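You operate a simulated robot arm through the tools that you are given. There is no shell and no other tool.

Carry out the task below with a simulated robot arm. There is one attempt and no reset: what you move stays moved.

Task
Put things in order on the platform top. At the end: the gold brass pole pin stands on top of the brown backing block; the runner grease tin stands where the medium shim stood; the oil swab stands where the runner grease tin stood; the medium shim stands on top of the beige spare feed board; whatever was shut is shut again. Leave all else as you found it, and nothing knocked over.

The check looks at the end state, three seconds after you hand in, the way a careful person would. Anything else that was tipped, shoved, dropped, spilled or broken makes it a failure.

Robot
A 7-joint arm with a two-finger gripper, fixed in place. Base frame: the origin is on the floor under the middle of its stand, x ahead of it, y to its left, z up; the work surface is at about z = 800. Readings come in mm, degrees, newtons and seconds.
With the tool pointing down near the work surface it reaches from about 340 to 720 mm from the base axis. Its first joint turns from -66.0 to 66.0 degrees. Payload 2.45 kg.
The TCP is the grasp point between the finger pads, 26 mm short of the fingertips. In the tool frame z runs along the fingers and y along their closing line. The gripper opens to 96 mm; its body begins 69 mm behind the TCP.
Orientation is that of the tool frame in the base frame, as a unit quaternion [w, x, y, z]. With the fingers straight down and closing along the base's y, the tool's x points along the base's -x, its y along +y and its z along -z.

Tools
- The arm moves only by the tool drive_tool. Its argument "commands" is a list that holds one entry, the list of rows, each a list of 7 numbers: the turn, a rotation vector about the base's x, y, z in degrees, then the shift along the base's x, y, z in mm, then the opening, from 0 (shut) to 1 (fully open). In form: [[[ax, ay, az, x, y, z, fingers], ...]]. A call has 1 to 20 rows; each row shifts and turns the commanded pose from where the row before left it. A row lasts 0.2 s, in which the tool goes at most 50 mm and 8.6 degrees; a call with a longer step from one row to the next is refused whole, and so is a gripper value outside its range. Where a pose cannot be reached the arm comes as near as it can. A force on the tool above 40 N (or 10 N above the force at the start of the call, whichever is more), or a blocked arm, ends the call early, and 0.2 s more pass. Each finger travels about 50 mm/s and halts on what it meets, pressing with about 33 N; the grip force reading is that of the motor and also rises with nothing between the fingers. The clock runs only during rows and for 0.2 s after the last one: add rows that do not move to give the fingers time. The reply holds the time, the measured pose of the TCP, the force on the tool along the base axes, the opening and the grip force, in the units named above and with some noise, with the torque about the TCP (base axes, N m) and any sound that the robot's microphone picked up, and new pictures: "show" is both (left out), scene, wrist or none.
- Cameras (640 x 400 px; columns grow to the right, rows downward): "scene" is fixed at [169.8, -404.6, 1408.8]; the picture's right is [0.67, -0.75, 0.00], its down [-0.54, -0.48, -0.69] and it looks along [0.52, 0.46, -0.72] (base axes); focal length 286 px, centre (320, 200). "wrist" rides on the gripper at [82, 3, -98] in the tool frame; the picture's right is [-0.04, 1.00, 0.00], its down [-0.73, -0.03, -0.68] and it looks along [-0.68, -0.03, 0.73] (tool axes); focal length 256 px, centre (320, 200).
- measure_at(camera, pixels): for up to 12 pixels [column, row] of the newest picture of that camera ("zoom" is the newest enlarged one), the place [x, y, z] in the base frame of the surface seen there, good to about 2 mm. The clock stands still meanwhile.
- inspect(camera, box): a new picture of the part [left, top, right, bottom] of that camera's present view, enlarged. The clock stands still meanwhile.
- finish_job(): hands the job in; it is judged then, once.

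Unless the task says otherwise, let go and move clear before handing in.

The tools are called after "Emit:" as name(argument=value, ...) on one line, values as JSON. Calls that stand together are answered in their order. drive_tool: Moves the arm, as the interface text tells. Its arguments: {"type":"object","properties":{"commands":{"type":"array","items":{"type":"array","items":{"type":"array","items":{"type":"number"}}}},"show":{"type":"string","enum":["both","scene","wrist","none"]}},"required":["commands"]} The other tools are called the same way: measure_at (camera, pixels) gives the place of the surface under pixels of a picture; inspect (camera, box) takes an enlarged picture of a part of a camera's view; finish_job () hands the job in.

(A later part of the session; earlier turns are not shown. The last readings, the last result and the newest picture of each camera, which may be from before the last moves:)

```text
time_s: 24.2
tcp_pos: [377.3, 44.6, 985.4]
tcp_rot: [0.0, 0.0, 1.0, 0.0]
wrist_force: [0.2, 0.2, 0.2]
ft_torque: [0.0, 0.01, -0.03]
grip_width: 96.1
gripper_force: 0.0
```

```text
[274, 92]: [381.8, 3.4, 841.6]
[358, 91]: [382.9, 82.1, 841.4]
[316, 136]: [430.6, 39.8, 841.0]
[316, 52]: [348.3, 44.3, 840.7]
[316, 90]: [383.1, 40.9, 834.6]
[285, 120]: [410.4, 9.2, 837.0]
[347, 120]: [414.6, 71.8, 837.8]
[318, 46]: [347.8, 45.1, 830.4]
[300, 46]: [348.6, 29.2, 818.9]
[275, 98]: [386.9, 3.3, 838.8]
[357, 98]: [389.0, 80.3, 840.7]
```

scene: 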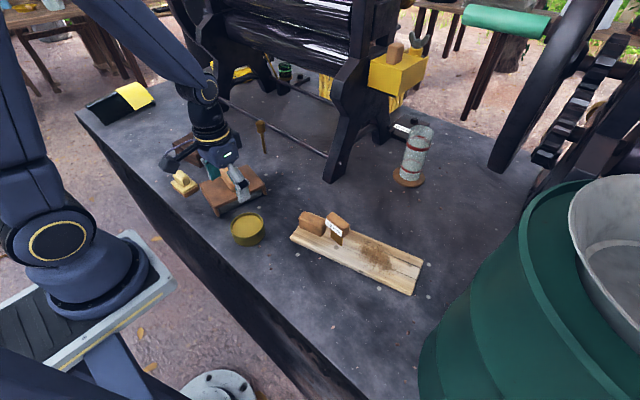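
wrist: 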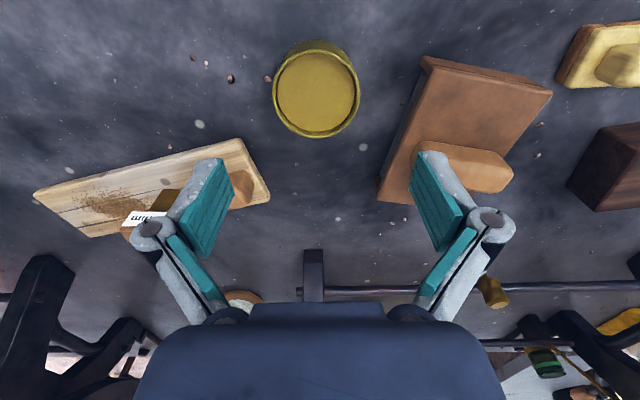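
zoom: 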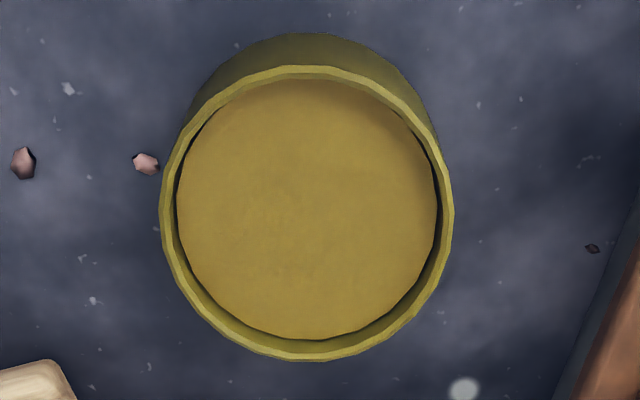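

The tin is centred at about (389.5, 42), Ø≈82 mm, rim z≈841. I'll approach with a +15° yaw so the finger avoids the pebble at the rim's left, stopping above the rim to check centring.

Emit:
drive_tool(commands=[[[0, 0, 7.5, 6, -1.2, -25, 1], [0, 0, 7.5, 6.2, -1.2, -30, 1], [0, 0, 0, 0, 0, -35, 1], [0, 0, 0, 0, 0, -15, 1], [0, 0, 0, 0, 0, 0, 1]]], show="both")

```text
time_s: 25.4
tcp_pos: [388.4, 40.1, 879.2]
tcp_rot: [-0.001, -0.131, 0.991, 0.001]
wrist_force: [0.3, -0.2, 0.1]
ft_torque: [-0.03, -0.02, -0.01]
grip_width: 96.0
gripper_force: 0.0
```

scene: 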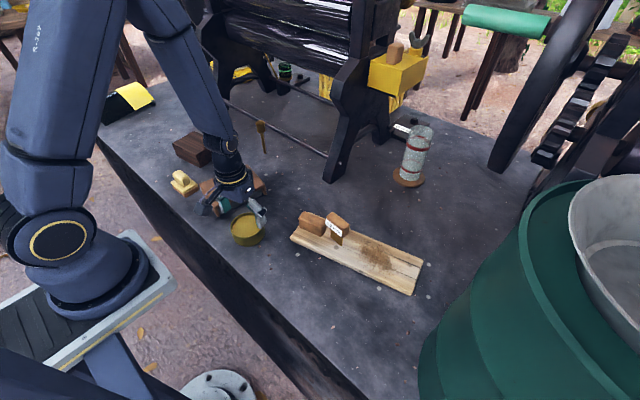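
wrist: 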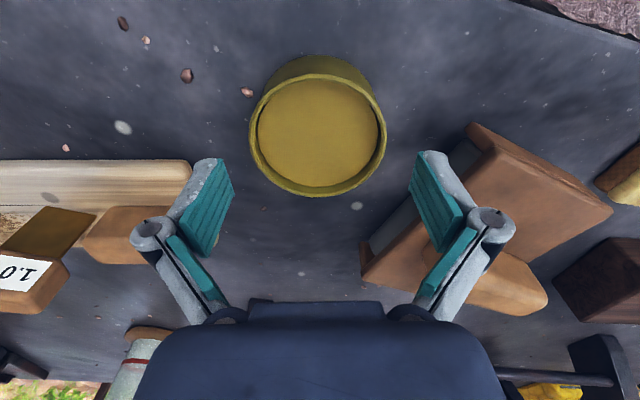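

The tin looks nearly centred (rim columns 249–387, centre 318). I'll measure the rim again from here to fine-tune.

Emit:
measure_at(camera="wrist", pixels=[[252, 133], [384, 133], [318, 194], [318, 80], [270, 180], [366, 180], [268, 92], [368, 92], [247, 91], [186, 74]])

Emit:
inspect(camera="wrist", box=[220, 40, 420, 210])

```text
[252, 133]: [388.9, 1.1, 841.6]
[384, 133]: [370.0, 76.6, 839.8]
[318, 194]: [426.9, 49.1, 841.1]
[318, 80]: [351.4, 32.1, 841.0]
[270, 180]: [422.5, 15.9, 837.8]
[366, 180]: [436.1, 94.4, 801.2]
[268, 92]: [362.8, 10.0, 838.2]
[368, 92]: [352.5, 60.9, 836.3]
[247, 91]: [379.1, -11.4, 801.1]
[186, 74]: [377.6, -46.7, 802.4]
```

```text
2.35 times, centred on (320, 125) of wrist
```

zoom: 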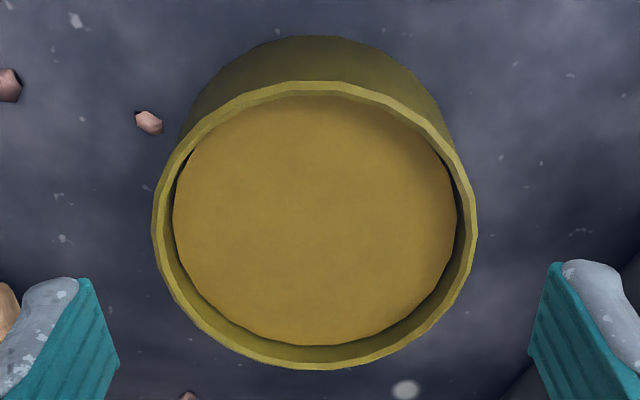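

Centre ≈(389.2,41.4), within ~1 mm of the tool axis, and pebbles are only ~1–2 mm high. I'll lower to z≈832 and close on the tin.

Emit:
drive_tool(commands=[[[0, 0, 0, 0.3, -0.7, -20, 1], [0, 0, 0, 0, 0, -15, 1], [0, 0, 0, 0, 0, -8, 1], [0, 0, 0, 0, 0, -4, 1], [0, 0, 0, 0, 0, 0, 1]]], show="wrist")

```text
time_s: 26.6
tcp_pos: [390.4, 41.4, 832.6]
tcp_rot: [0.0, -0.13, 0.992, -0.001]
wrist_force: [-0.3, -1.0, -0.5]
ft_torque: [0.02, -0.03, 0.0]
grip_width: 95.8
gripper_force: 0.0
```

wrist: 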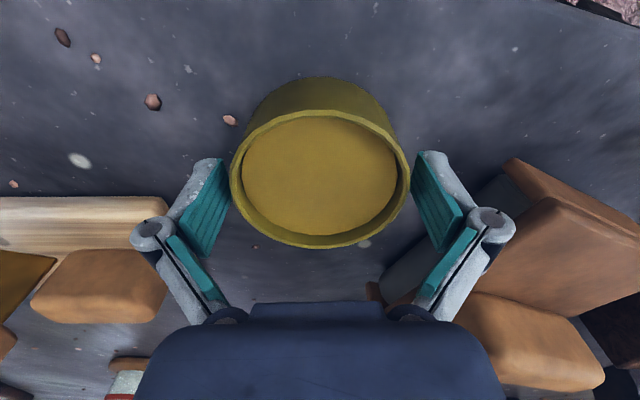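

The tin sits evenly between the pads. I'll close gently.

Emit:
drive_tool(commands=[[[0, 0, 0, 0, 0, 0, 0.92], [0, 0, 0, 0, 0, 0, 0.88], [0, 0, 0, 0, 0, 0, 0.84], [0, 0, 0, 0, 0, 0, 0.78], [0, 0, 0, 0, 0, 0, 0.7], [0, 0, 0, 0, 0, 0, 0.7]]], show="both")

```text
time_s: 28.0
tcp_pos: [390.4, 40.8, 833.4]
tcp_rot: [0.0, -0.131, 0.991, 0.0]
wrist_force: [0.1, -2.4, 7.4]
ft_torque: [-0.21, 0.11, 0.09]
grip_width: 82.1
gripper_force: 33.1
```

scene: 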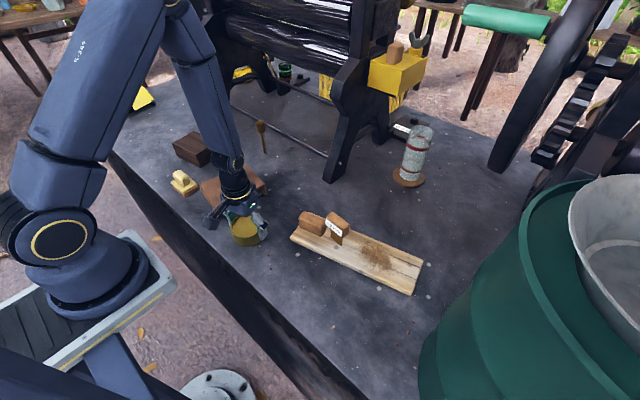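
wrist: 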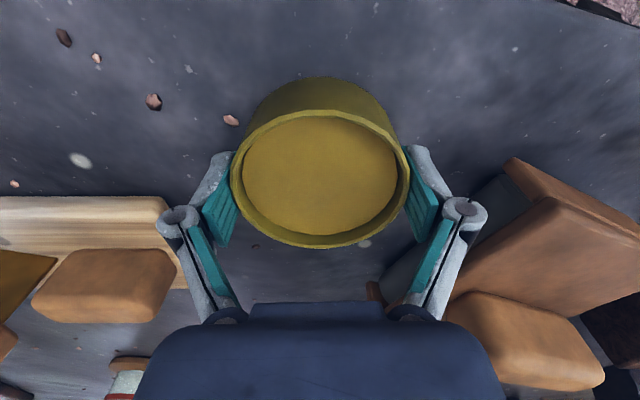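

The tin is held (82.1 mm, 33 N). I'll lift it level.

Emit:
drive_tool(commands=[[[0, 0, 0, 0, 0, 6, 0.7], [0, 0, 0, 0, 0, 20, 0.7], [0, 0, 0, 0, 0, 35, 0.7], [0, 0, 0, 0, 0, 40, 0.7], [0, 0, 0, 0, 0, 30, 0.7], [0, 0, 0, 0, 0, 10, 0.7], [0, 0, 0, 0, 0, 0, 0.7]]], show="both")

```text
time_s: 29.6
tcp_pos: [390.2, 39.2, 973.2]
tcp_rot: [0.0, -0.131, 0.991, 0.0]
wrist_force: [0.5, 0.9, -5.7]
ft_torque: [0.01, -0.04, 0.01]
grip_width: 82.5
gripper_force: 33.3
```

scene: 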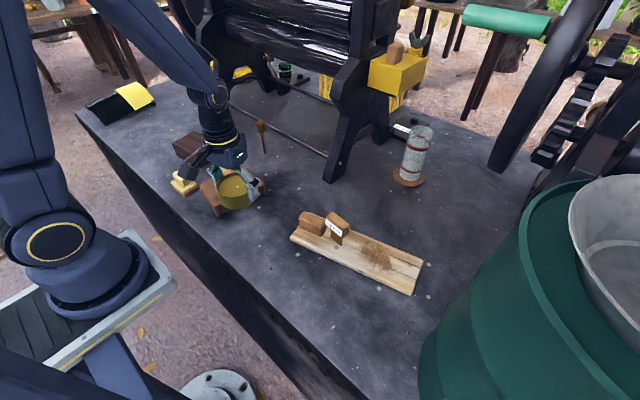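
wrist: 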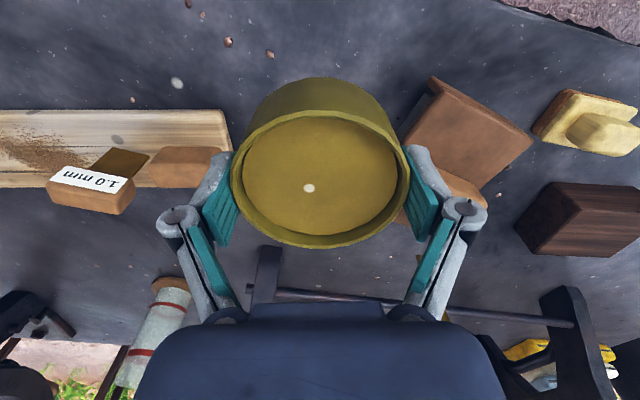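

The tin is level and held (≈5.7 N weight). I'll carry it at this height over to the shim's old spot.

Emit:
drive_tool(commands=[[[0, 0, 0, 11, 6, 0, 0.7], [0, 0, 0, 21.9, 12.1, 0, 0.7], [0, 0, 0, 21.9, 12.1, 0, 0.7], [0, 0, 0, 21.9, 12.1, 0, 0.7], [0, 0, 0, 21.9, 12.1, 0, 0.7], [0, 0, 0, 21.9, 12.1, 0, 0.7], [0, 0, 0, 21.9, 12.1, 0, 0.7], [0, 0, 0, 21.9, 12.1, 0, 0.7], [0, 0, 0, 21.9, 12.1, 0, 0.7], [0, 0, 0, 21.9, 12.1, 0, 0.7], [0, 0, 0, 10.6, 6, 0, 0.7], [0, 0, 0, 0, 0, 0, 0.7]]], show="both")

```text
time_s: 32.2
tcp_pos: [609.8, 159.7, 972.8]
tcp_rot: [0.0, -0.131, 0.991, 0.0]
wrist_force: [0.0, 0.1, -4.8]
ft_torque: [-0.02, 0.0, -0.01]
grip_width: 82.2
gripper_force: 33.2
```

scene: 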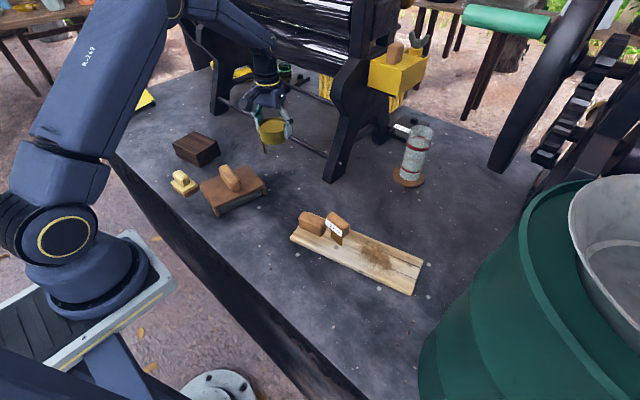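
wrist: 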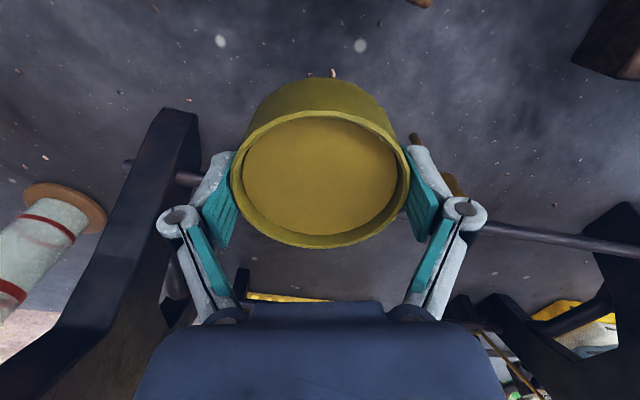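

The tin is above the old shim spot; the pin stands to the right at (450,185). I'll yaw a further 20° to give the palm more room from the pin while lowering to just above the table.

Emit:
drive_tool(commands=[[[0, 0, 7, 0, 0, -25, 0.7], [0, 0, 7, 0, 0, -30, 0.7], [0, 0, 6, 0, 0, -30, 0.7], [0, 0, 0, 0, 0, -25, 0.7], [0, 0, 0, 0, 0, -15, 0.7], [0, 0, 0, 0, 0, -6, 0.7], [0, 0, 0, 0, 0, 0, 0.7]]], show="both")

```text
time_s: 33.8
tcp_pos: [611.7, 160.4, 842.7]
tcp_rot: [0.0, -0.3, 0.954, 0.0]
wrist_force: [-0.2, 0.7, -5.3]
ft_torque: [-0.01, 0.0, 0.01]
grip_width: 82.1
gripper_force: 32.7
```

scene: 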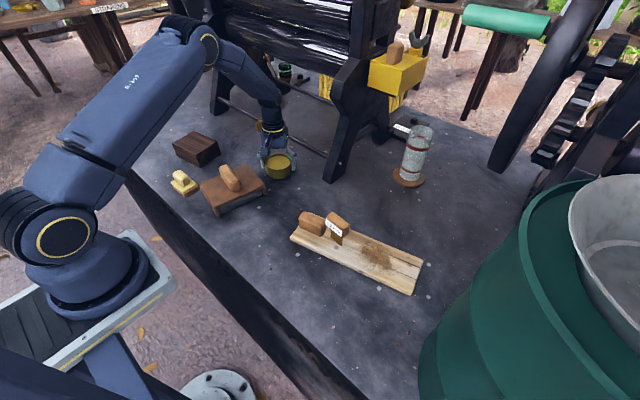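
wrist: 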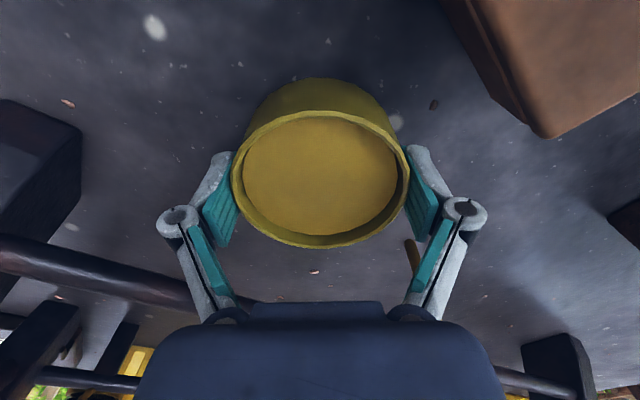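

The pin's shaft shows at (412,258) behind the right finger; I'll check its clearance from the hand in an enlarged scene view before going lower.

Emit:
inspect(camera="scene", box=[230, 100, 330, 190])

Emit:
inspect(camera="wrist", box=[370, 200, 530, 330])

```text
4.44 times, centred on (280, 145) of scene
```

zoom: 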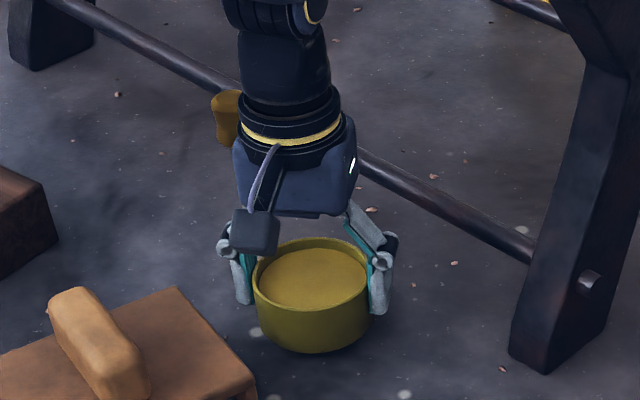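

```text
3.08 times, centred on (450, 265) of wrist
```

zoom: 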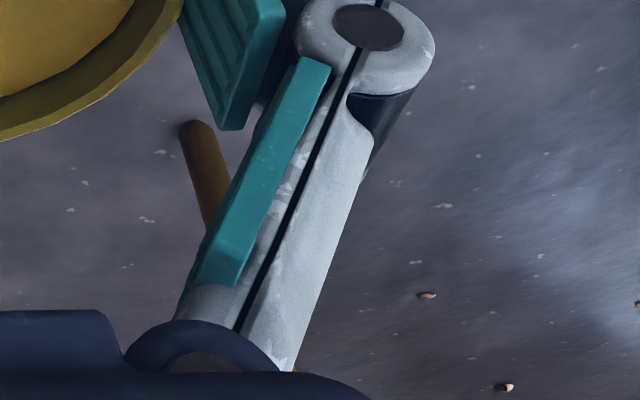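

Geometrically the pin is about 94 mm off the hand's closing plane, so the hand clears it well. I'll creep down to contact with the table.

Emit:
drive_tool(commands=[[[0, 0, 0, -1, 0, -4, 0.7], [0, 0, 0, 0, 0, -3, 0.7], [0, 0, 0, 0, 0, 0, 0.7]]], show="none")

Emit:
drive_tool(commands=[[[0, 0, 0, 0, 0, -1, 0.7], [0, 0, 0, 0, 0, -1, 0.7], [0, 0, 0, 0, 0, 0, 0.7]]], show="none")

```text
time_s: 34.6
tcp_pos: [608.0, 160.3, 835.9]
tcp_rot: [0.0, -0.3, 0.954, 0.0]
wrist_force: [0.0, -0.2, -5.8]
ft_torque: [0.06, 0.01, 0.01]
grip_width: 82.0
gripper_force: 33.0
```

```text
time_s: 35.4
tcp_pos: [609.4, 159.3, 834.3]
tcp_rot: [0.0, -0.301, 0.954, 0.0]
wrist_force: [0.2, 0.6, -5.1]
ft_torque: [-0.03, -0.03, 0.01]
grip_width: 82.2
gripper_force: 32.4
```

Emit:
drive_tool(commands=[[[0, 0, 0, 0, 0, -1, 0.7], [0, 0, 0, 0, 0, 0, 0.7]]], show="none")

Emit:
drive_tool(commands=[[[0, 0, 0, 0, 0, -0.7, 0.7], [0, 0, 0, 0, 0, 0, 0.7]]], show="both")

```text
time_s: 36.0
tcp_pos: [608.1, 160.0, 832.8]
tcp_rot: [0.0, -0.301, 0.954, 0.0]
wrist_force: [-3.8, -3.2, 8.1]
ft_torque: [-0.01, 0.26, 0.05]
grip_width: 82.5
gripper_force: 33.4
```

```text
time_s: 36.6
tcp_pos: [609.7, 161.0, 831.1]
tcp_rot: [0.001, -0.301, 0.954, -0.001]
wrist_force: [-4.3, -3.3, 18.0]
ft_torque: [-0.07, 0.09, 0.31]
grip_width: 82.3
gripper_force: 33.6
```

scene: 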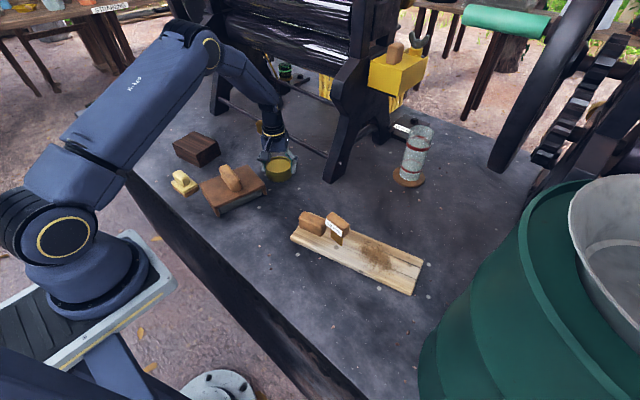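
wrist: 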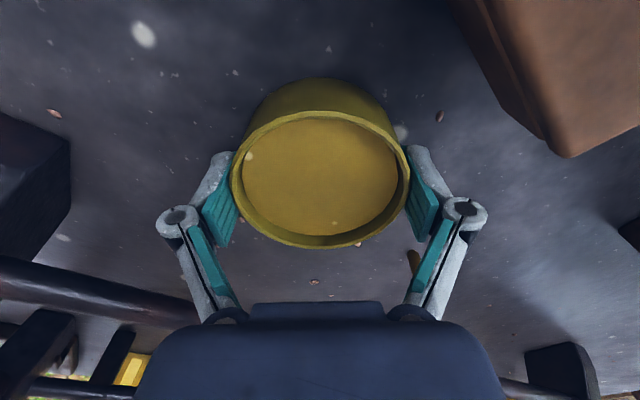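

The tin is on the table (18 N push). I'll ease off by ~1 mm and open the fingers slowly.

Emit:
drive_tool(commands=[[[0, 0, 0, 0, 0, 1.2, 0.7], [0, 0, 0, 0, 0, 0, 0.8], [0, 0, 0, 0, 0, 0, 0.84], [0, 0, 0, 0, 0, 0, 0.87], [0, 0, 0, 0, 0, 0, 0.9], [0, 0, 0, 0, 0, 0, 0.95], [0, 0, 0, 0, 0, 0, 1], [0, 0, 0, 0, 0, 0, 1]]], show="wrist")

```text
time_s: 38.4
tcp_pos: [608.0, 161.0, 832.9]
tcp_rot: [0.0, -0.301, 0.954, 0.0]
wrist_force: [0.1, 0.3, 0.2]
ft_torque: [0.0, -0.05, 0.01]
grip_width: 95.6
gripper_force: 0.1
```

wrist: 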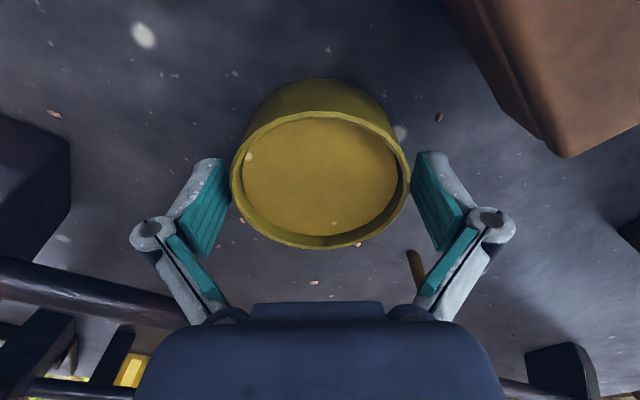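

Fingers are clear on both sides of the tin and forces are zero. I'll rise straight up and verify.

Emit:
drive_tool(commands=[[[0, 0, 0, 0, 0, 10, 1], [0, 0, 0, 0, 0, 30, 1], [0, 0, 0, 0, 0, 40, 1], [0, 0, 0, 0, 0, 45, 1], [0, 0, 0, 0, 0, 45, 1], [0, 0, 0, 0, 0, 20, 1]]], show="both")

Emit:
inspect(camera="scene", box=[150, 110, 310, 210])

```text
time_s: 39.8
tcp_pos: [606.7, 161.5, 1020.5]
tcp_rot: [0.0, -0.301, 0.954, 0.001]
wrist_force: [-0.3, -0.3, 0.1]
ft_torque: [-0.01, 0.0, -0.05]
grip_width: 96.1
gripper_force: 0.0
```

scene: 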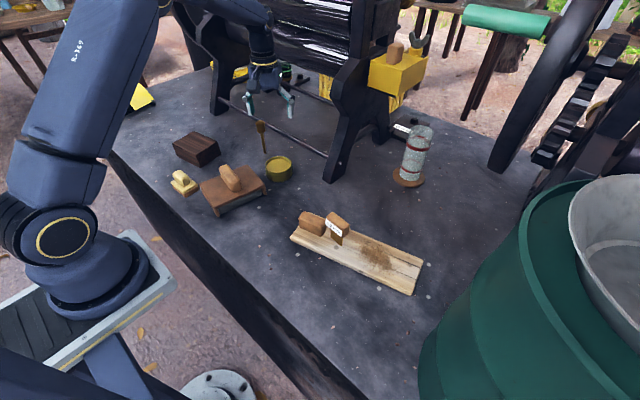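
wrist: 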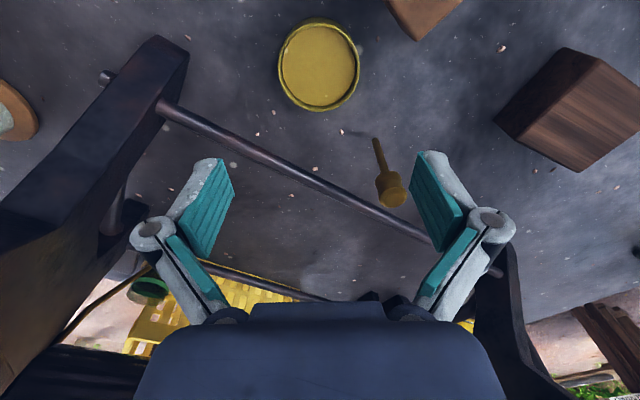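

```text
4.00 times, centred on (230, 160) of scene
```

zoom: 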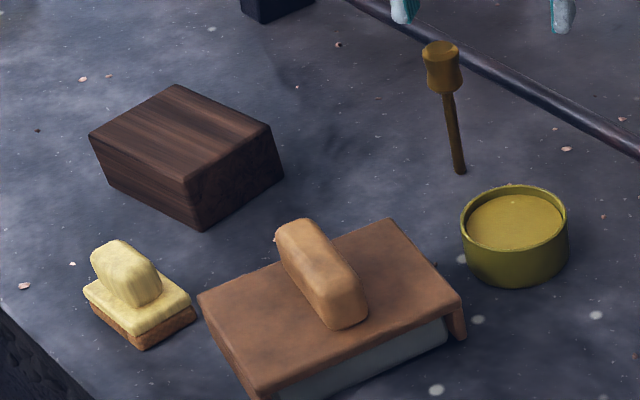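

The tin stands where the shim was and the pin is untouched. I'll measure the tin's rim to confirm its centre.

Emit:
measure_at(camera="wrist", pixels=[[282, 65], [358, 65], [320, 108], [320, 24], [293, 98], [347, 98]])

Emit:
measure_at(camera="scene", pixels=[[266, 165], [291, 165], [278, 158], [278, 174], [278, 165]])

```text
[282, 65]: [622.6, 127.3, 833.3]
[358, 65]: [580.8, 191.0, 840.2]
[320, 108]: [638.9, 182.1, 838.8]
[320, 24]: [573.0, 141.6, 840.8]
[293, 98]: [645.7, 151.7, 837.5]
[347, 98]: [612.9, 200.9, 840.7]
```

```text
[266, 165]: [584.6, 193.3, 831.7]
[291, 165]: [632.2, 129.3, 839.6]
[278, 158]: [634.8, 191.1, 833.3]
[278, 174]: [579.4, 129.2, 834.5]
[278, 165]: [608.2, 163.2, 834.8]
```

The tin's centre is ≈(606.5,161.5), right on the shim's spot. Next, the swab: I'll move above it and undo the yaw.

Emit:
drive_tool(commands=[[[0, 0, -3.5, -25, 15.5, 0, 1], [0, 0, -3.5, -25, 15.5, 0, 1], [0, 0, -3.5, -25, 15.5, 0, 1], [0, 0, -3.5, -25, 15.5, -4, 1], [0, 0, -3.5, -25, 15.5, -4, 1], [0, 0, -3.5, -25, 15.5, -4, 1], [0, 0, -3.5, -25, 15.5, -4, 1], [0, 0, -3.5, -25, 15.5, -4, 1], [0, 0, -3.5, -25, 15.5, -4, 1], [0, 0, -3.5, -25, 15.5, -4, 1], [0, 0, 0, 0, 0, 0, 1]]], show="both")

```text
time_s: 42.2
tcp_pos: [359.4, 311.8, 992.2]
tcp_rot: [0.0, 0.0, 1.0, 0.0]
wrist_force: [0.4, 0.1, -0.8]
ft_torque: [0.02, 0.0, -0.04]
grip_width: 96.2
gripper_force: 0.0
```

scene: 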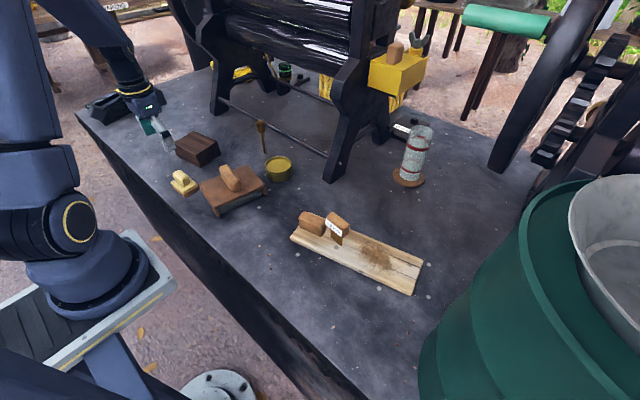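
wrist: 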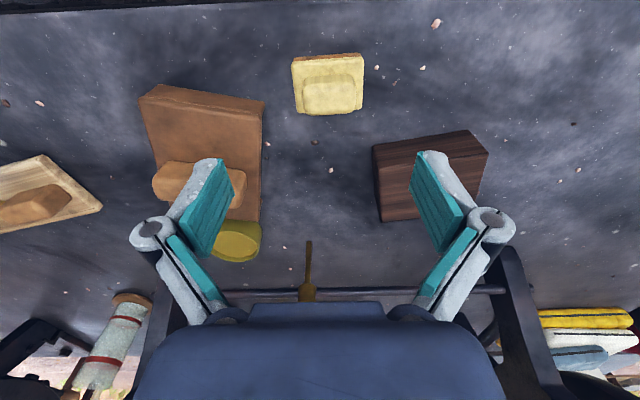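

The swab appears at (328,85). I'll enlarge and measure its upper block and base.

Emit:
inspect(camera="wrist", box=[278, 40, 378, 125])

Emit:
measure_at(camera="wrist", pixels=[[305, 95], [354, 92], [330, 113], [330, 82], [306, 110], [352, 109], [294, 64], [362, 60], [297, 112], [361, 107], [328, 57], [330, 98]])

```text
4.71 times, centred on (328, 82) of wrist
```

zoom: 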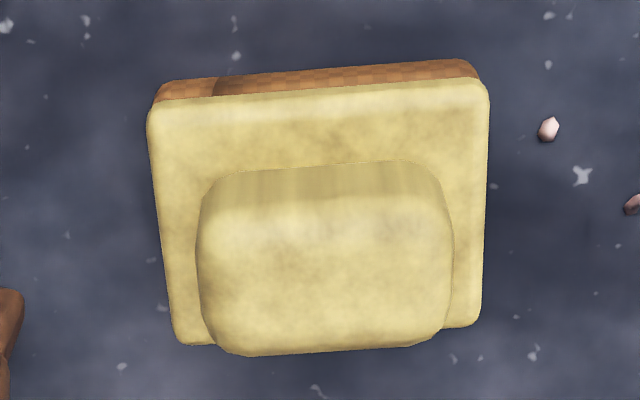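

```text
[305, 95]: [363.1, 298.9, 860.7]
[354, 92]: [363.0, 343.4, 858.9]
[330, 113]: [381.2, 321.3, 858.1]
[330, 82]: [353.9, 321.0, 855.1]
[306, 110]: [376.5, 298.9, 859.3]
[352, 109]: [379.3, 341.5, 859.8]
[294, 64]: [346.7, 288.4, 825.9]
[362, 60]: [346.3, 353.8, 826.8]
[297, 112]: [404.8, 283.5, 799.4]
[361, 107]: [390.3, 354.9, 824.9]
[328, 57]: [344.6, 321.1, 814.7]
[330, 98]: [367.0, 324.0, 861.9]
```

The swab's upper block spans x 354–383, y 299–343 (top z≈861), centre (368.5,321); base top z≈826. I'll go above it and descend to z≈895 for a check.

Emit:
drive_tool(commands=[[[0, 0, 2, 5, 5, -25, 1], [0, 0, 0, 4, 4.2, -35, 1], [0, 0, 0, 0, 0, -30, 1], [0, 0, 0, 0, 0, -10, 1], [0, 0, 0, 0, 0, 0, 1]]], show="wrist")

```text
time_s: 43.4
tcp_pos: [367.7, 322.3, 893.7]
tcp_rot: [-0.001, -0.017, 1.0, 0.0]
wrist_force: [-0.1, 0.3, -0.8]
ft_torque: [0.02, -0.05, 0.02]
grip_width: 96.1
gripper_force: 0.1
```

wrist: 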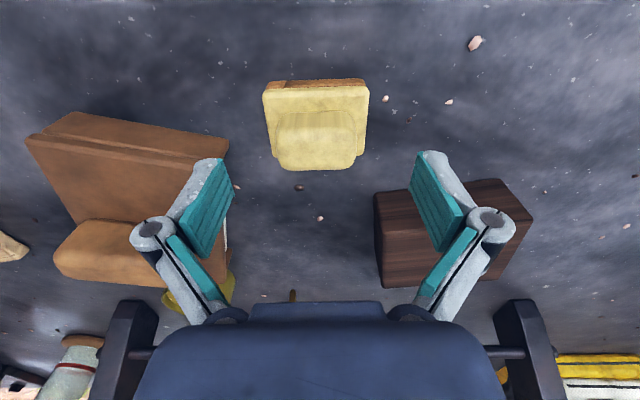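

The swab is centred (columns ~275–361). Before lowering, I'll measure the cover's nearest corner and the backing block's nearest edge for finger clearance.

Emit:
measure_at(camera="wrist", pixels=[[227, 140], [226, 150], [200, 145], [376, 200], [380, 280], [390, 215], [277, 140], [359, 135], [318, 160], [318, 120], [265, 95], [367, 90]])

```text
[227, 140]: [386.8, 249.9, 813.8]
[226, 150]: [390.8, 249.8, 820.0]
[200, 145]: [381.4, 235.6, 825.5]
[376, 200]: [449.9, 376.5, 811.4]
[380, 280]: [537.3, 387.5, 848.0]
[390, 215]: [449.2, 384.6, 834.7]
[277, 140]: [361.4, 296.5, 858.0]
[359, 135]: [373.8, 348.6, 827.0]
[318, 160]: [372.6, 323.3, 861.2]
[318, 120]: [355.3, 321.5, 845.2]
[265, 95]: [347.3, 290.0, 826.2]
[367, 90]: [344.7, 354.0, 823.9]
```

The cover's corner is at about (388,250) – tight for fully open fingers, so I'll narrow the opening to ~69 mm first, then lower to z≈857.

Emit:
drive_tool(commands=[[[0, 0, 0, 0.5, -1, 0, 0.72], [0, 0, 0, 0, 0, 0, 0.72], [0, 0, 0, 0, 0, -15, 0.72], [0, 0, 0, 0, 0, -12, 0.72], [0, 0, 0, 0, 0, -7, 0.72], [0, 0, 0, 0, 0, -2.5, 0.72], [0, 0, 0, 0, 0, 0, 0.72]]], show="both")

```text
time_s: 45.0
tcp_pos: [367.4, 324.3, 857.1]
tcp_rot: [0.0, -0.017, 1.0, 0.0]
wrist_force: [-0.1, 0.5, 0.0]
ft_torque: [-0.01, 0.03, 0.01]
grip_width: 69.0
gripper_force: 0.1
```

scene: 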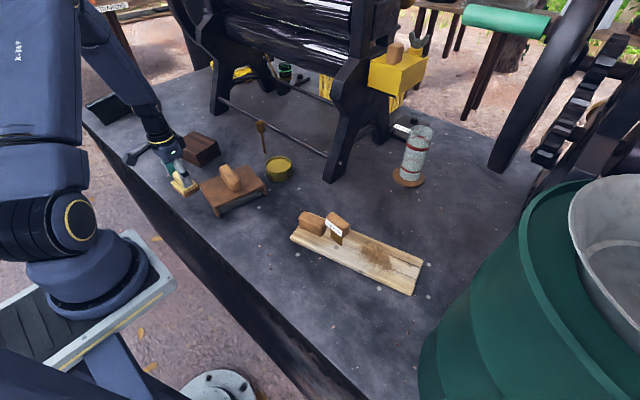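
wrist: 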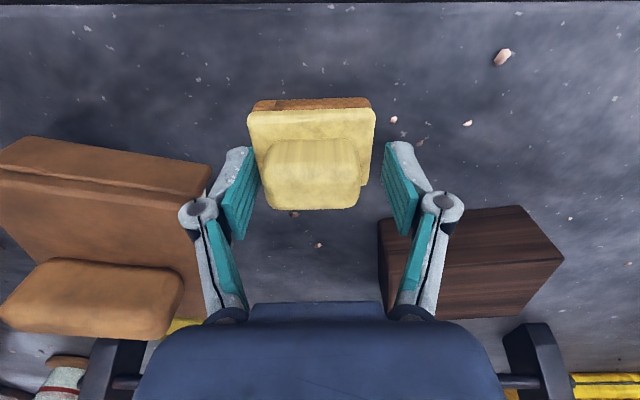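

The swab sits about 4 mm to the −y side of the pads' centre (block columns 262–361 vs centre 320). I'll shift −3.8 mm in y and recheck.

Emit:
drive_tool(commands=[[[0, 0, 0, 0, -2, 0, 0.72], [0, 0, 0, 0.5, -1.8, 0, 0.72], [0, 0, 0, 0, 0, 0, 0.72]]], show="wrist")

```text
time_s: 45.8
tcp_pos: [368.9, 319.7, 857.4]
tcp_rot: [0.0, -0.018, 1.0, 0.0]
wrist_force: [0.4, 0.0, -0.5]
ft_torque: [-0.01, 0.0, -0.01]
grip_width: 69.2
gripper_force: 0.0
```

wrist: 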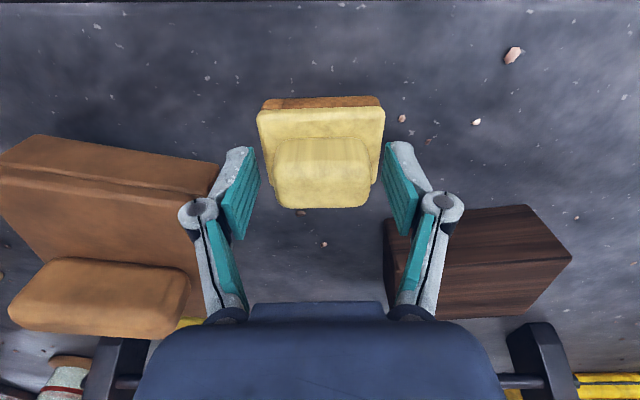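

Now centred (272–371). I'll close gently.

Emit:
drive_tool(commands=[[[0, 0, 0, 0, 0, 0, 0.6], [0, 0, 0, 0, 0, 0, 0.52], [0, 0, 0, 0, 0, 0, 0.47], [0, 0, 0, 0, 0, 0, 0.42], [0, 0, 0, 0, 0, 0, 0.35], [0, 0, 0, 0, 0, 0, 0.3], [0, 0, 0, 0, 0, 0, 0.3]]], show="wrist")

```text
time_s: 47.4
tcp_pos: [369.2, 319.5, 857.3]
tcp_rot: [0.0, -0.017, 1.0, 0.001]
wrist_force: [-0.9, 1.1, 5.5]
ft_torque: [0.02, 0.06, -0.01]
grip_width: 49.4
gripper_force: 33.3
```

wrist: 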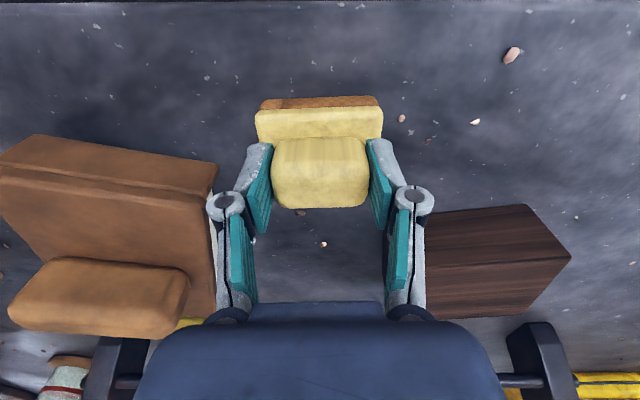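

Held at 49.4 mm with 33 N. I'll lift straight up.

Emit:
drive_tool(commands=[[[0, 0, 0, 0, 0, 8, 0.3], [0, 0, 0, 0, 0, 25, 0.3], [0, 0, 0, 0, 0, 40, 0.3], [0, 0, 0, 0, 0, 40, 0.3], [0, 0, 0, 0, 0, 25, 0.3], [0, 0, 0, 0, 0, 0, 0.3]]], show="both")

```text
time_s: 48.8
tcp_pos: [367.3, 319.7, 993.8]
tcp_rot: [0.0, -0.018, 1.0, 0.0]
wrist_force: [0.0, -0.1, -1.0]
ft_torque: [-0.02, 0.01, 0.0]
grip_width: 49.6
gripper_force: 32.6
```

scene: 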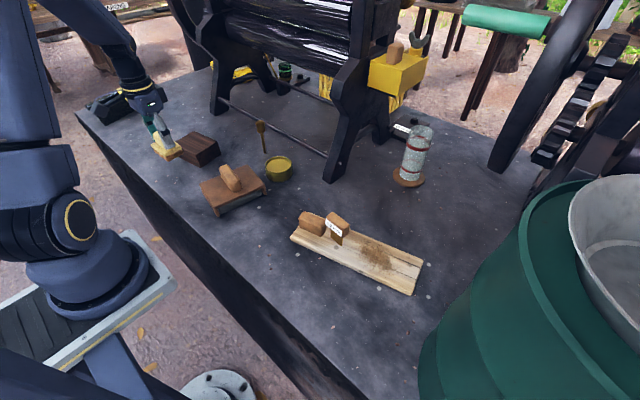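
wrist: 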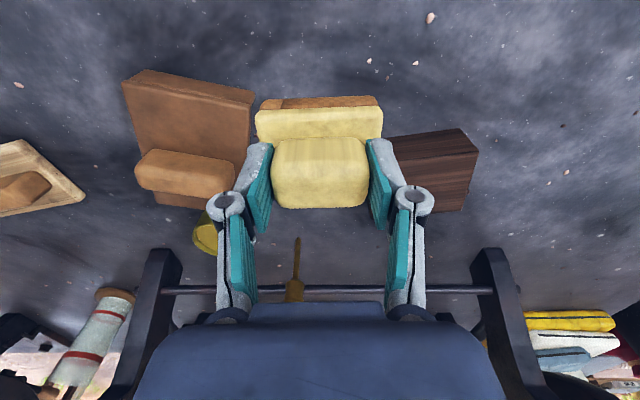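

The swab is held level. I'll carry it over (well above the cover's handle) to the tin's old spot.

Emit:
drive_tool(commands=[[[0, 0, 0, 1.2, -15.5, 0, 0.3], [0, 0, 0, 2.4, -31, 0, 0.3], [0, 0, 0, 2.4, -31, 0, 0.3], [0, 0, 0, 2.4, -31, 0, 0.3], [0, 0, 0, 2.4, -31, 0, 0.3], [0, 0, 0, 2.4, -31, 0, 0.3], [0, 0, 0, 2.4, -31, 0, 0.3], [0, 0, 0, 2.4, -31, 0, 0.3], [0, 0, 0, 2.4, -31, 0, 0.3], [0, 0, 0, 1.2, -15.5, 0, 0.3], [0, 0, 0, 0, 0, 0, 0.3]]], show="both")

```text
time_s: 51.2
tcp_pos: [388.8, 40.8, 996.7]
tcp_rot: [0.0, -0.018, 1.0, 0.0]
wrist_force: [0.6, -0.3, -0.8]
ft_torque: [0.0, -0.02, -0.01]
grip_width: 49.6
gripper_force: 32.8
```

scene: 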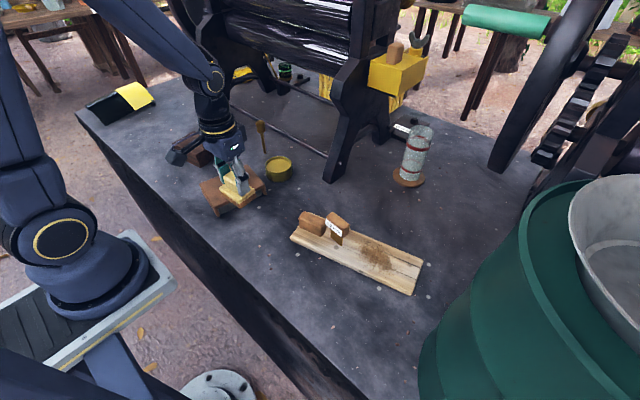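
wrist: 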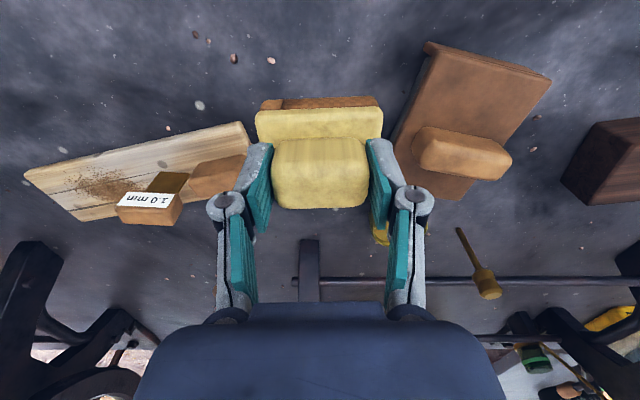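

The swab is over the tin's old spot (389,41). I'll lower it to just above the table.

Emit:
drive_tool(commands=[[[0, 0, 0, 0, 0, -30, 0.3], [0, 0, 0, 0, 0, -40, 0.3], [0, 0, 0, 0, 0, -35, 0.3], [0, 0, 0, 0, 0, -18, 0.3], [0, 0, 0, 0, 0, -9, 0.3], [0, 0, 0, 0, 0, 0, 0.3]]], show="both")

```text
time_s: 52.6
tcp_pos: [390.1, 42.0, 863.7]
tcp_rot: [0.0, -0.017, 1.0, 0.0]
wrist_force: [-0.9, -0.6, -0.6]
ft_torque: [-0.03, -0.01, 0.04]
grip_width: 49.6
gripper_force: 32.5
```

scene: 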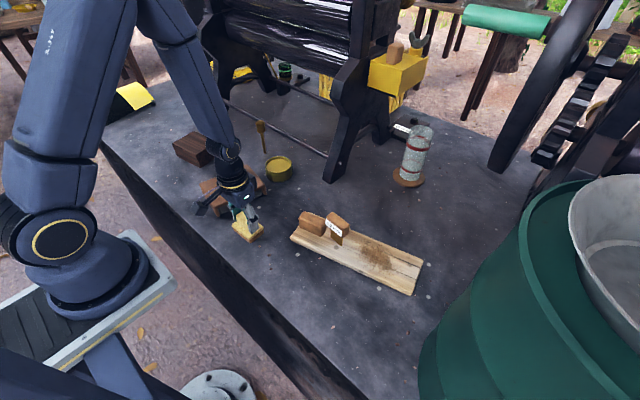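
wrist: 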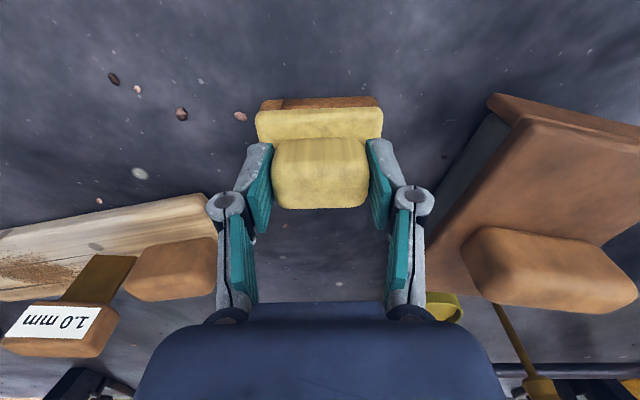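

Just above the table; the small pebble at (240,117) is clear of the base. I'll creep down to contact.

Emit:
drive_tool(commands=[[[0, 0, 0, 0, 0, -3, 0.3], [0, 0, 0, 0, 0, -2, 0.3], [0, 0, 0, 0, 0, 0, 0.3]]], show="none")

Emit:
drive_tool(commands=[[[0, 0, 0, 0, 0, -1, 0.3], [0, 0, 0, 0, 0, 0, 0.3]]], show="none")

```text
time_s: 53.4
tcp_pos: [390.9, 42.0, 858.6]
tcp_rot: [0.001, -0.018, 1.0, 0.0]
wrist_force: [1.0, -0.3, -0.6]
ft_torque: [-0.04, 0.02, 0.0]
grip_width: 49.6
gripper_force: 33.1
```

```text
time_s: 54.0
tcp_pos: [389.6, 40.3, 858.6]
tcp_rot: [-0.001, -0.018, 1.0, 0.0]
wrist_force: [-0.7, 0.0, -1.1]
ft_torque: [0.02, -0.01, 0.03]
grip_width: 49.6
gripper_force: 32.9
```

Emit:
drive_tool(commands=[[[0, 0, 0, 0, 0, -1, 0.3], [0, 0, 0, 0, 0, 0, 0.3]]], show="none")

Emit:
drive_tool(commands=[[[0, 0, 0, 0, 0, -0.7, 0.3], [0, 0, 0, 0, 0, 0, 0.3]]], show="none")

```text
time_s: 54.6
tcp_pos: [390.8, 41.0, 856.3]
tcp_rot: [0.0, -0.017, 1.0, 0.0]
wrist_force: [-5.2, -3.0, 23.6]
ft_torque: [-0.09, 0.1, -0.04]
grip_width: 49.5
gripper_force: 33.2
```

```text
time_s: 55.2
tcp_pos: [390.0, 41.2, 855.0]
tcp_rot: [0.001, -0.018, 1.0, 0.0]
wrist_force: [-0.7, -2.8, 24.6]
ft_torque: [-0.05, 0.01, 0.01]
grip_width: 49.6
gripper_force: 33.0
```

Firm contact (≈24 N). I'll ease up ~1.3 mm and open slowly to about 62 mm.

Emit:
drive_tool(commands=[[[0, 0, 0, 0, 0, 1.3, 0.3], [0, 0, 0, 0, 0, 0, 0.46], [0, 0, 0, 0, 0, 0, 0.51], [0, 0, 0, 0, 0, 0, 0.54], [0, 0, 0, 0, 0, 0, 0.58], [0, 0, 0, 0, 0, 0, 0.65], [0, 0, 0, 0, 0, 0, 0.65]]], show="wrist")

```text
time_s: 56.8
tcp_pos: [391.2, 40.5, 855.4]
tcp_rot: [0.0, -0.018, 1.0, 0.0]
wrist_force: [-0.4, -0.2, -0.3]
ft_torque: [-0.03, 0.05, 0.05]
grip_width: 62.6
gripper_force: 0.0
```

wrist: 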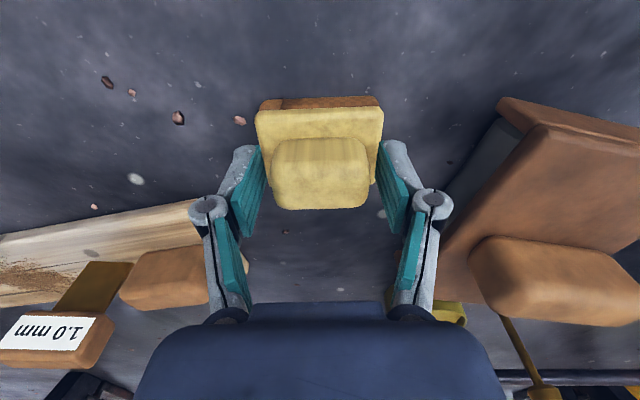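

The swab is free and standing flat. I'll rise straight up and verify.

Emit:
drive_tool(commands=[[[0, 0, 0, 0, 0, 8, 0.65], [0, 0, 0, 0, 0, 25, 0.65], [0, 0, 0, 0, 0, 40, 0.65], [0, 0, 0, 0, 0, 45, 0.8], [0, 0, 0, 0, 0, 40, 1], [0, 0, 0, 0, 0, 0, 1]]], show="both")

Emit:
inspect(camera="scene", box=[180, 130, 360, 260])

```text
time_s: 58.2
tcp_pos: [389.6, 38.8, 1012.6]
tcp_rot: [0.0, -0.018, 1.0, 0.0]
wrist_force: [0.3, 0.6, -0.3]
ft_torque: [0.03, 0.0, 0.01]
grip_width: 95.8
gripper_force: 0.1
```

scene: 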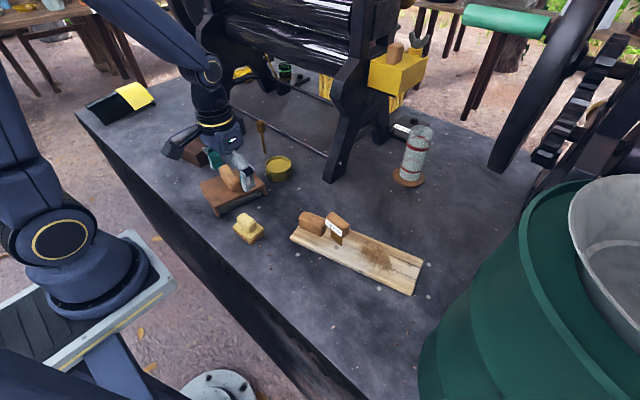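
wrist: 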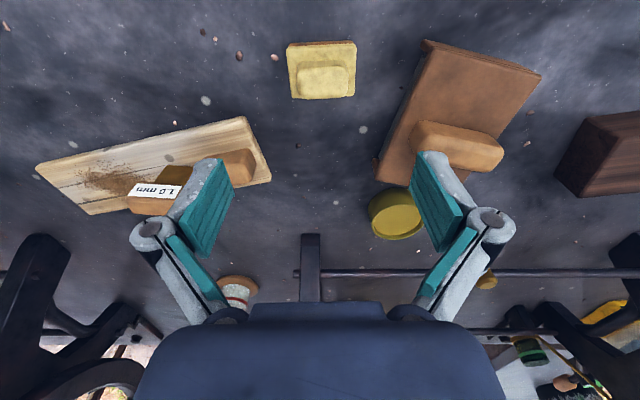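

```text
3.08 times, centred on (270, 195) of scene
```

zoom: 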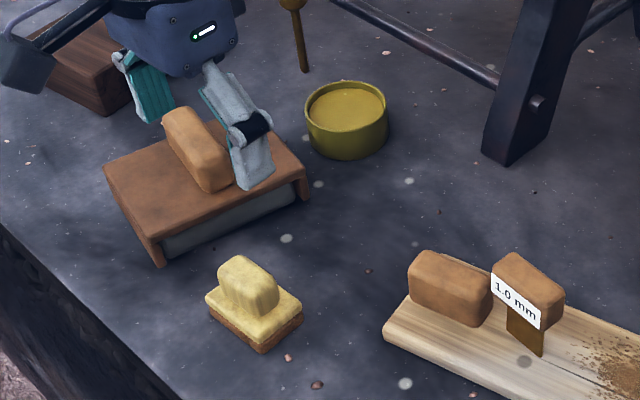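

The swab stands on the tin's old spot. Finally the pin: I'll move to look down at it from closer.

Emit:
drive_tool(commands=[[[0, 0, -2, 25, 28.5, 0, 1], [0, 0, 0, 25, 28.5, 0, 1], [0, 0, 0, 25, 28.5, 0, 1], [0, 0, 0, 25, 28.5, 0, 1], [0, 0, 0, 25, 28.5, 0, 1], [0, 0, 0, 25, 28.5, 0, 1], [0, 0, 0, 25, 28.5, 0, 1], [0, 0, 0, 25, 28.5, 0, 1], [0, 0, 0, 0, 0, 0, 1]]], show="both")

```text
time_s: 60.2
tcp_pos: [590.0, 266.7, 1015.5]
tcp_rot: [0.0, 0.001, 1.0, 0.001]
wrist_force: [-1.0, -0.9, 0.1]
ft_torque: [0.0, 0.02, -0.02]
grip_width: 96.0
gripper_force: 0.0
```

scene: 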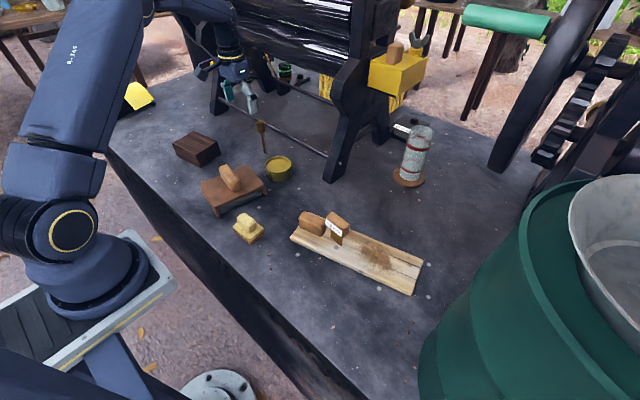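
wrist: 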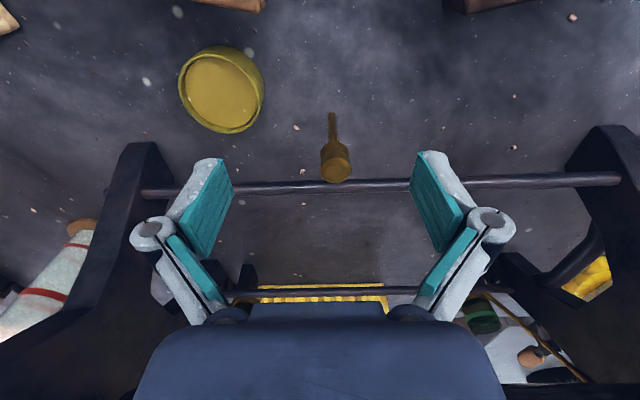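

Emit:
inspect(camera="wrist", box=[295, 100, 375, 190])

Emit:
measure_at(camera="wrist", pixels=[[323, 170], [350, 168], [336, 158], [337, 180], [337, 172], [335, 150], [334, 142], [332, 118], [332, 128], [322, 158], [349, 156]])

Emit:
inspect(camera="scene", box=[235, 105, 305, 165])

Emit:
measure_at(camera="scene", pixels=[[260, 122], [260, 120], [261, 128], [262, 136], [264, 144], [265, 150], [256, 125], [264, 125]])

```text
4.44 times, centred on (335, 145) of wrist
```

zoom: 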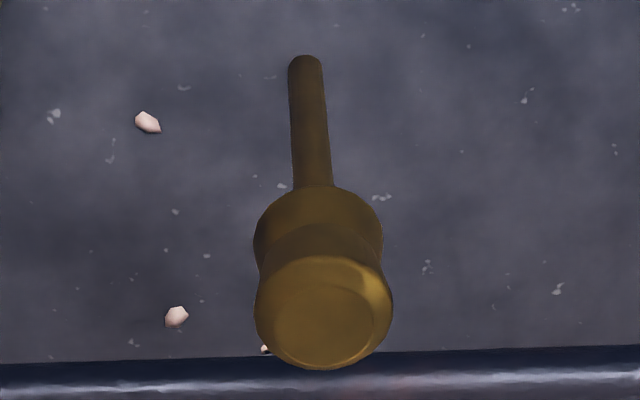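

```text
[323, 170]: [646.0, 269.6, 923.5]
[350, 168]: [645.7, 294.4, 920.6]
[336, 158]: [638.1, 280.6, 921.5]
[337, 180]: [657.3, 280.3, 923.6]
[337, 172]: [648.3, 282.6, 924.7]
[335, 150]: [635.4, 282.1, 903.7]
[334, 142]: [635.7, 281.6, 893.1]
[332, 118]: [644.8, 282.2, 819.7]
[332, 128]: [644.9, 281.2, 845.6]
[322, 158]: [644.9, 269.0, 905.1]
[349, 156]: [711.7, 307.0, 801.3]
```

```text
6.67 times, centred on (270, 135) of scene
```

zoom: 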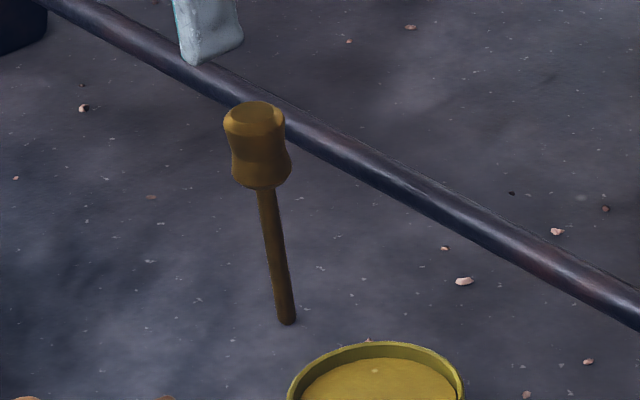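

```text
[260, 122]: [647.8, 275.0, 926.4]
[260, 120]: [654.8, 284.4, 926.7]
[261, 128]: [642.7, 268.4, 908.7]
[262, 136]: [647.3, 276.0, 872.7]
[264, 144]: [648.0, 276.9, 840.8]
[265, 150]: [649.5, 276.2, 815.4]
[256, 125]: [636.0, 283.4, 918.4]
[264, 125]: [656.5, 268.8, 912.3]
```

The pin's head spans y≈269–294, z≈880–925 and its axis is at about (649,281); the shaft is ~10 mm thick. I'll also measure the backing block's top for the landing spot.

Emit:
measure_at(camera="scene", pixels=[[194, 133], [215, 141], [196, 154], [175, 144], [196, 143], [205, 140], [186, 144], [196, 158], [196, 165], [210, 155]])

Emit:
inspect(camera="scene", box=[160, 115, 240, 175])

```text
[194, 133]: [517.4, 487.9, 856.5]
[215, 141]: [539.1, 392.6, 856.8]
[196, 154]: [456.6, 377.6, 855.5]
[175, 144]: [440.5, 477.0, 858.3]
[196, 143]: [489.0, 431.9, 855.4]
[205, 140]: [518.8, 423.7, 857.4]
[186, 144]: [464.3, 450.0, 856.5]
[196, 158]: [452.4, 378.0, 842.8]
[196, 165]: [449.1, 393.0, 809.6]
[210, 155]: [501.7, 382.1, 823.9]
```

```text
6.67 times, centred on (200, 145) of scene
```

zoom: 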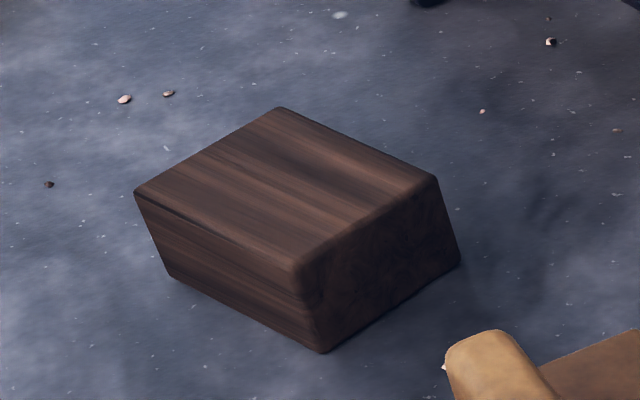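

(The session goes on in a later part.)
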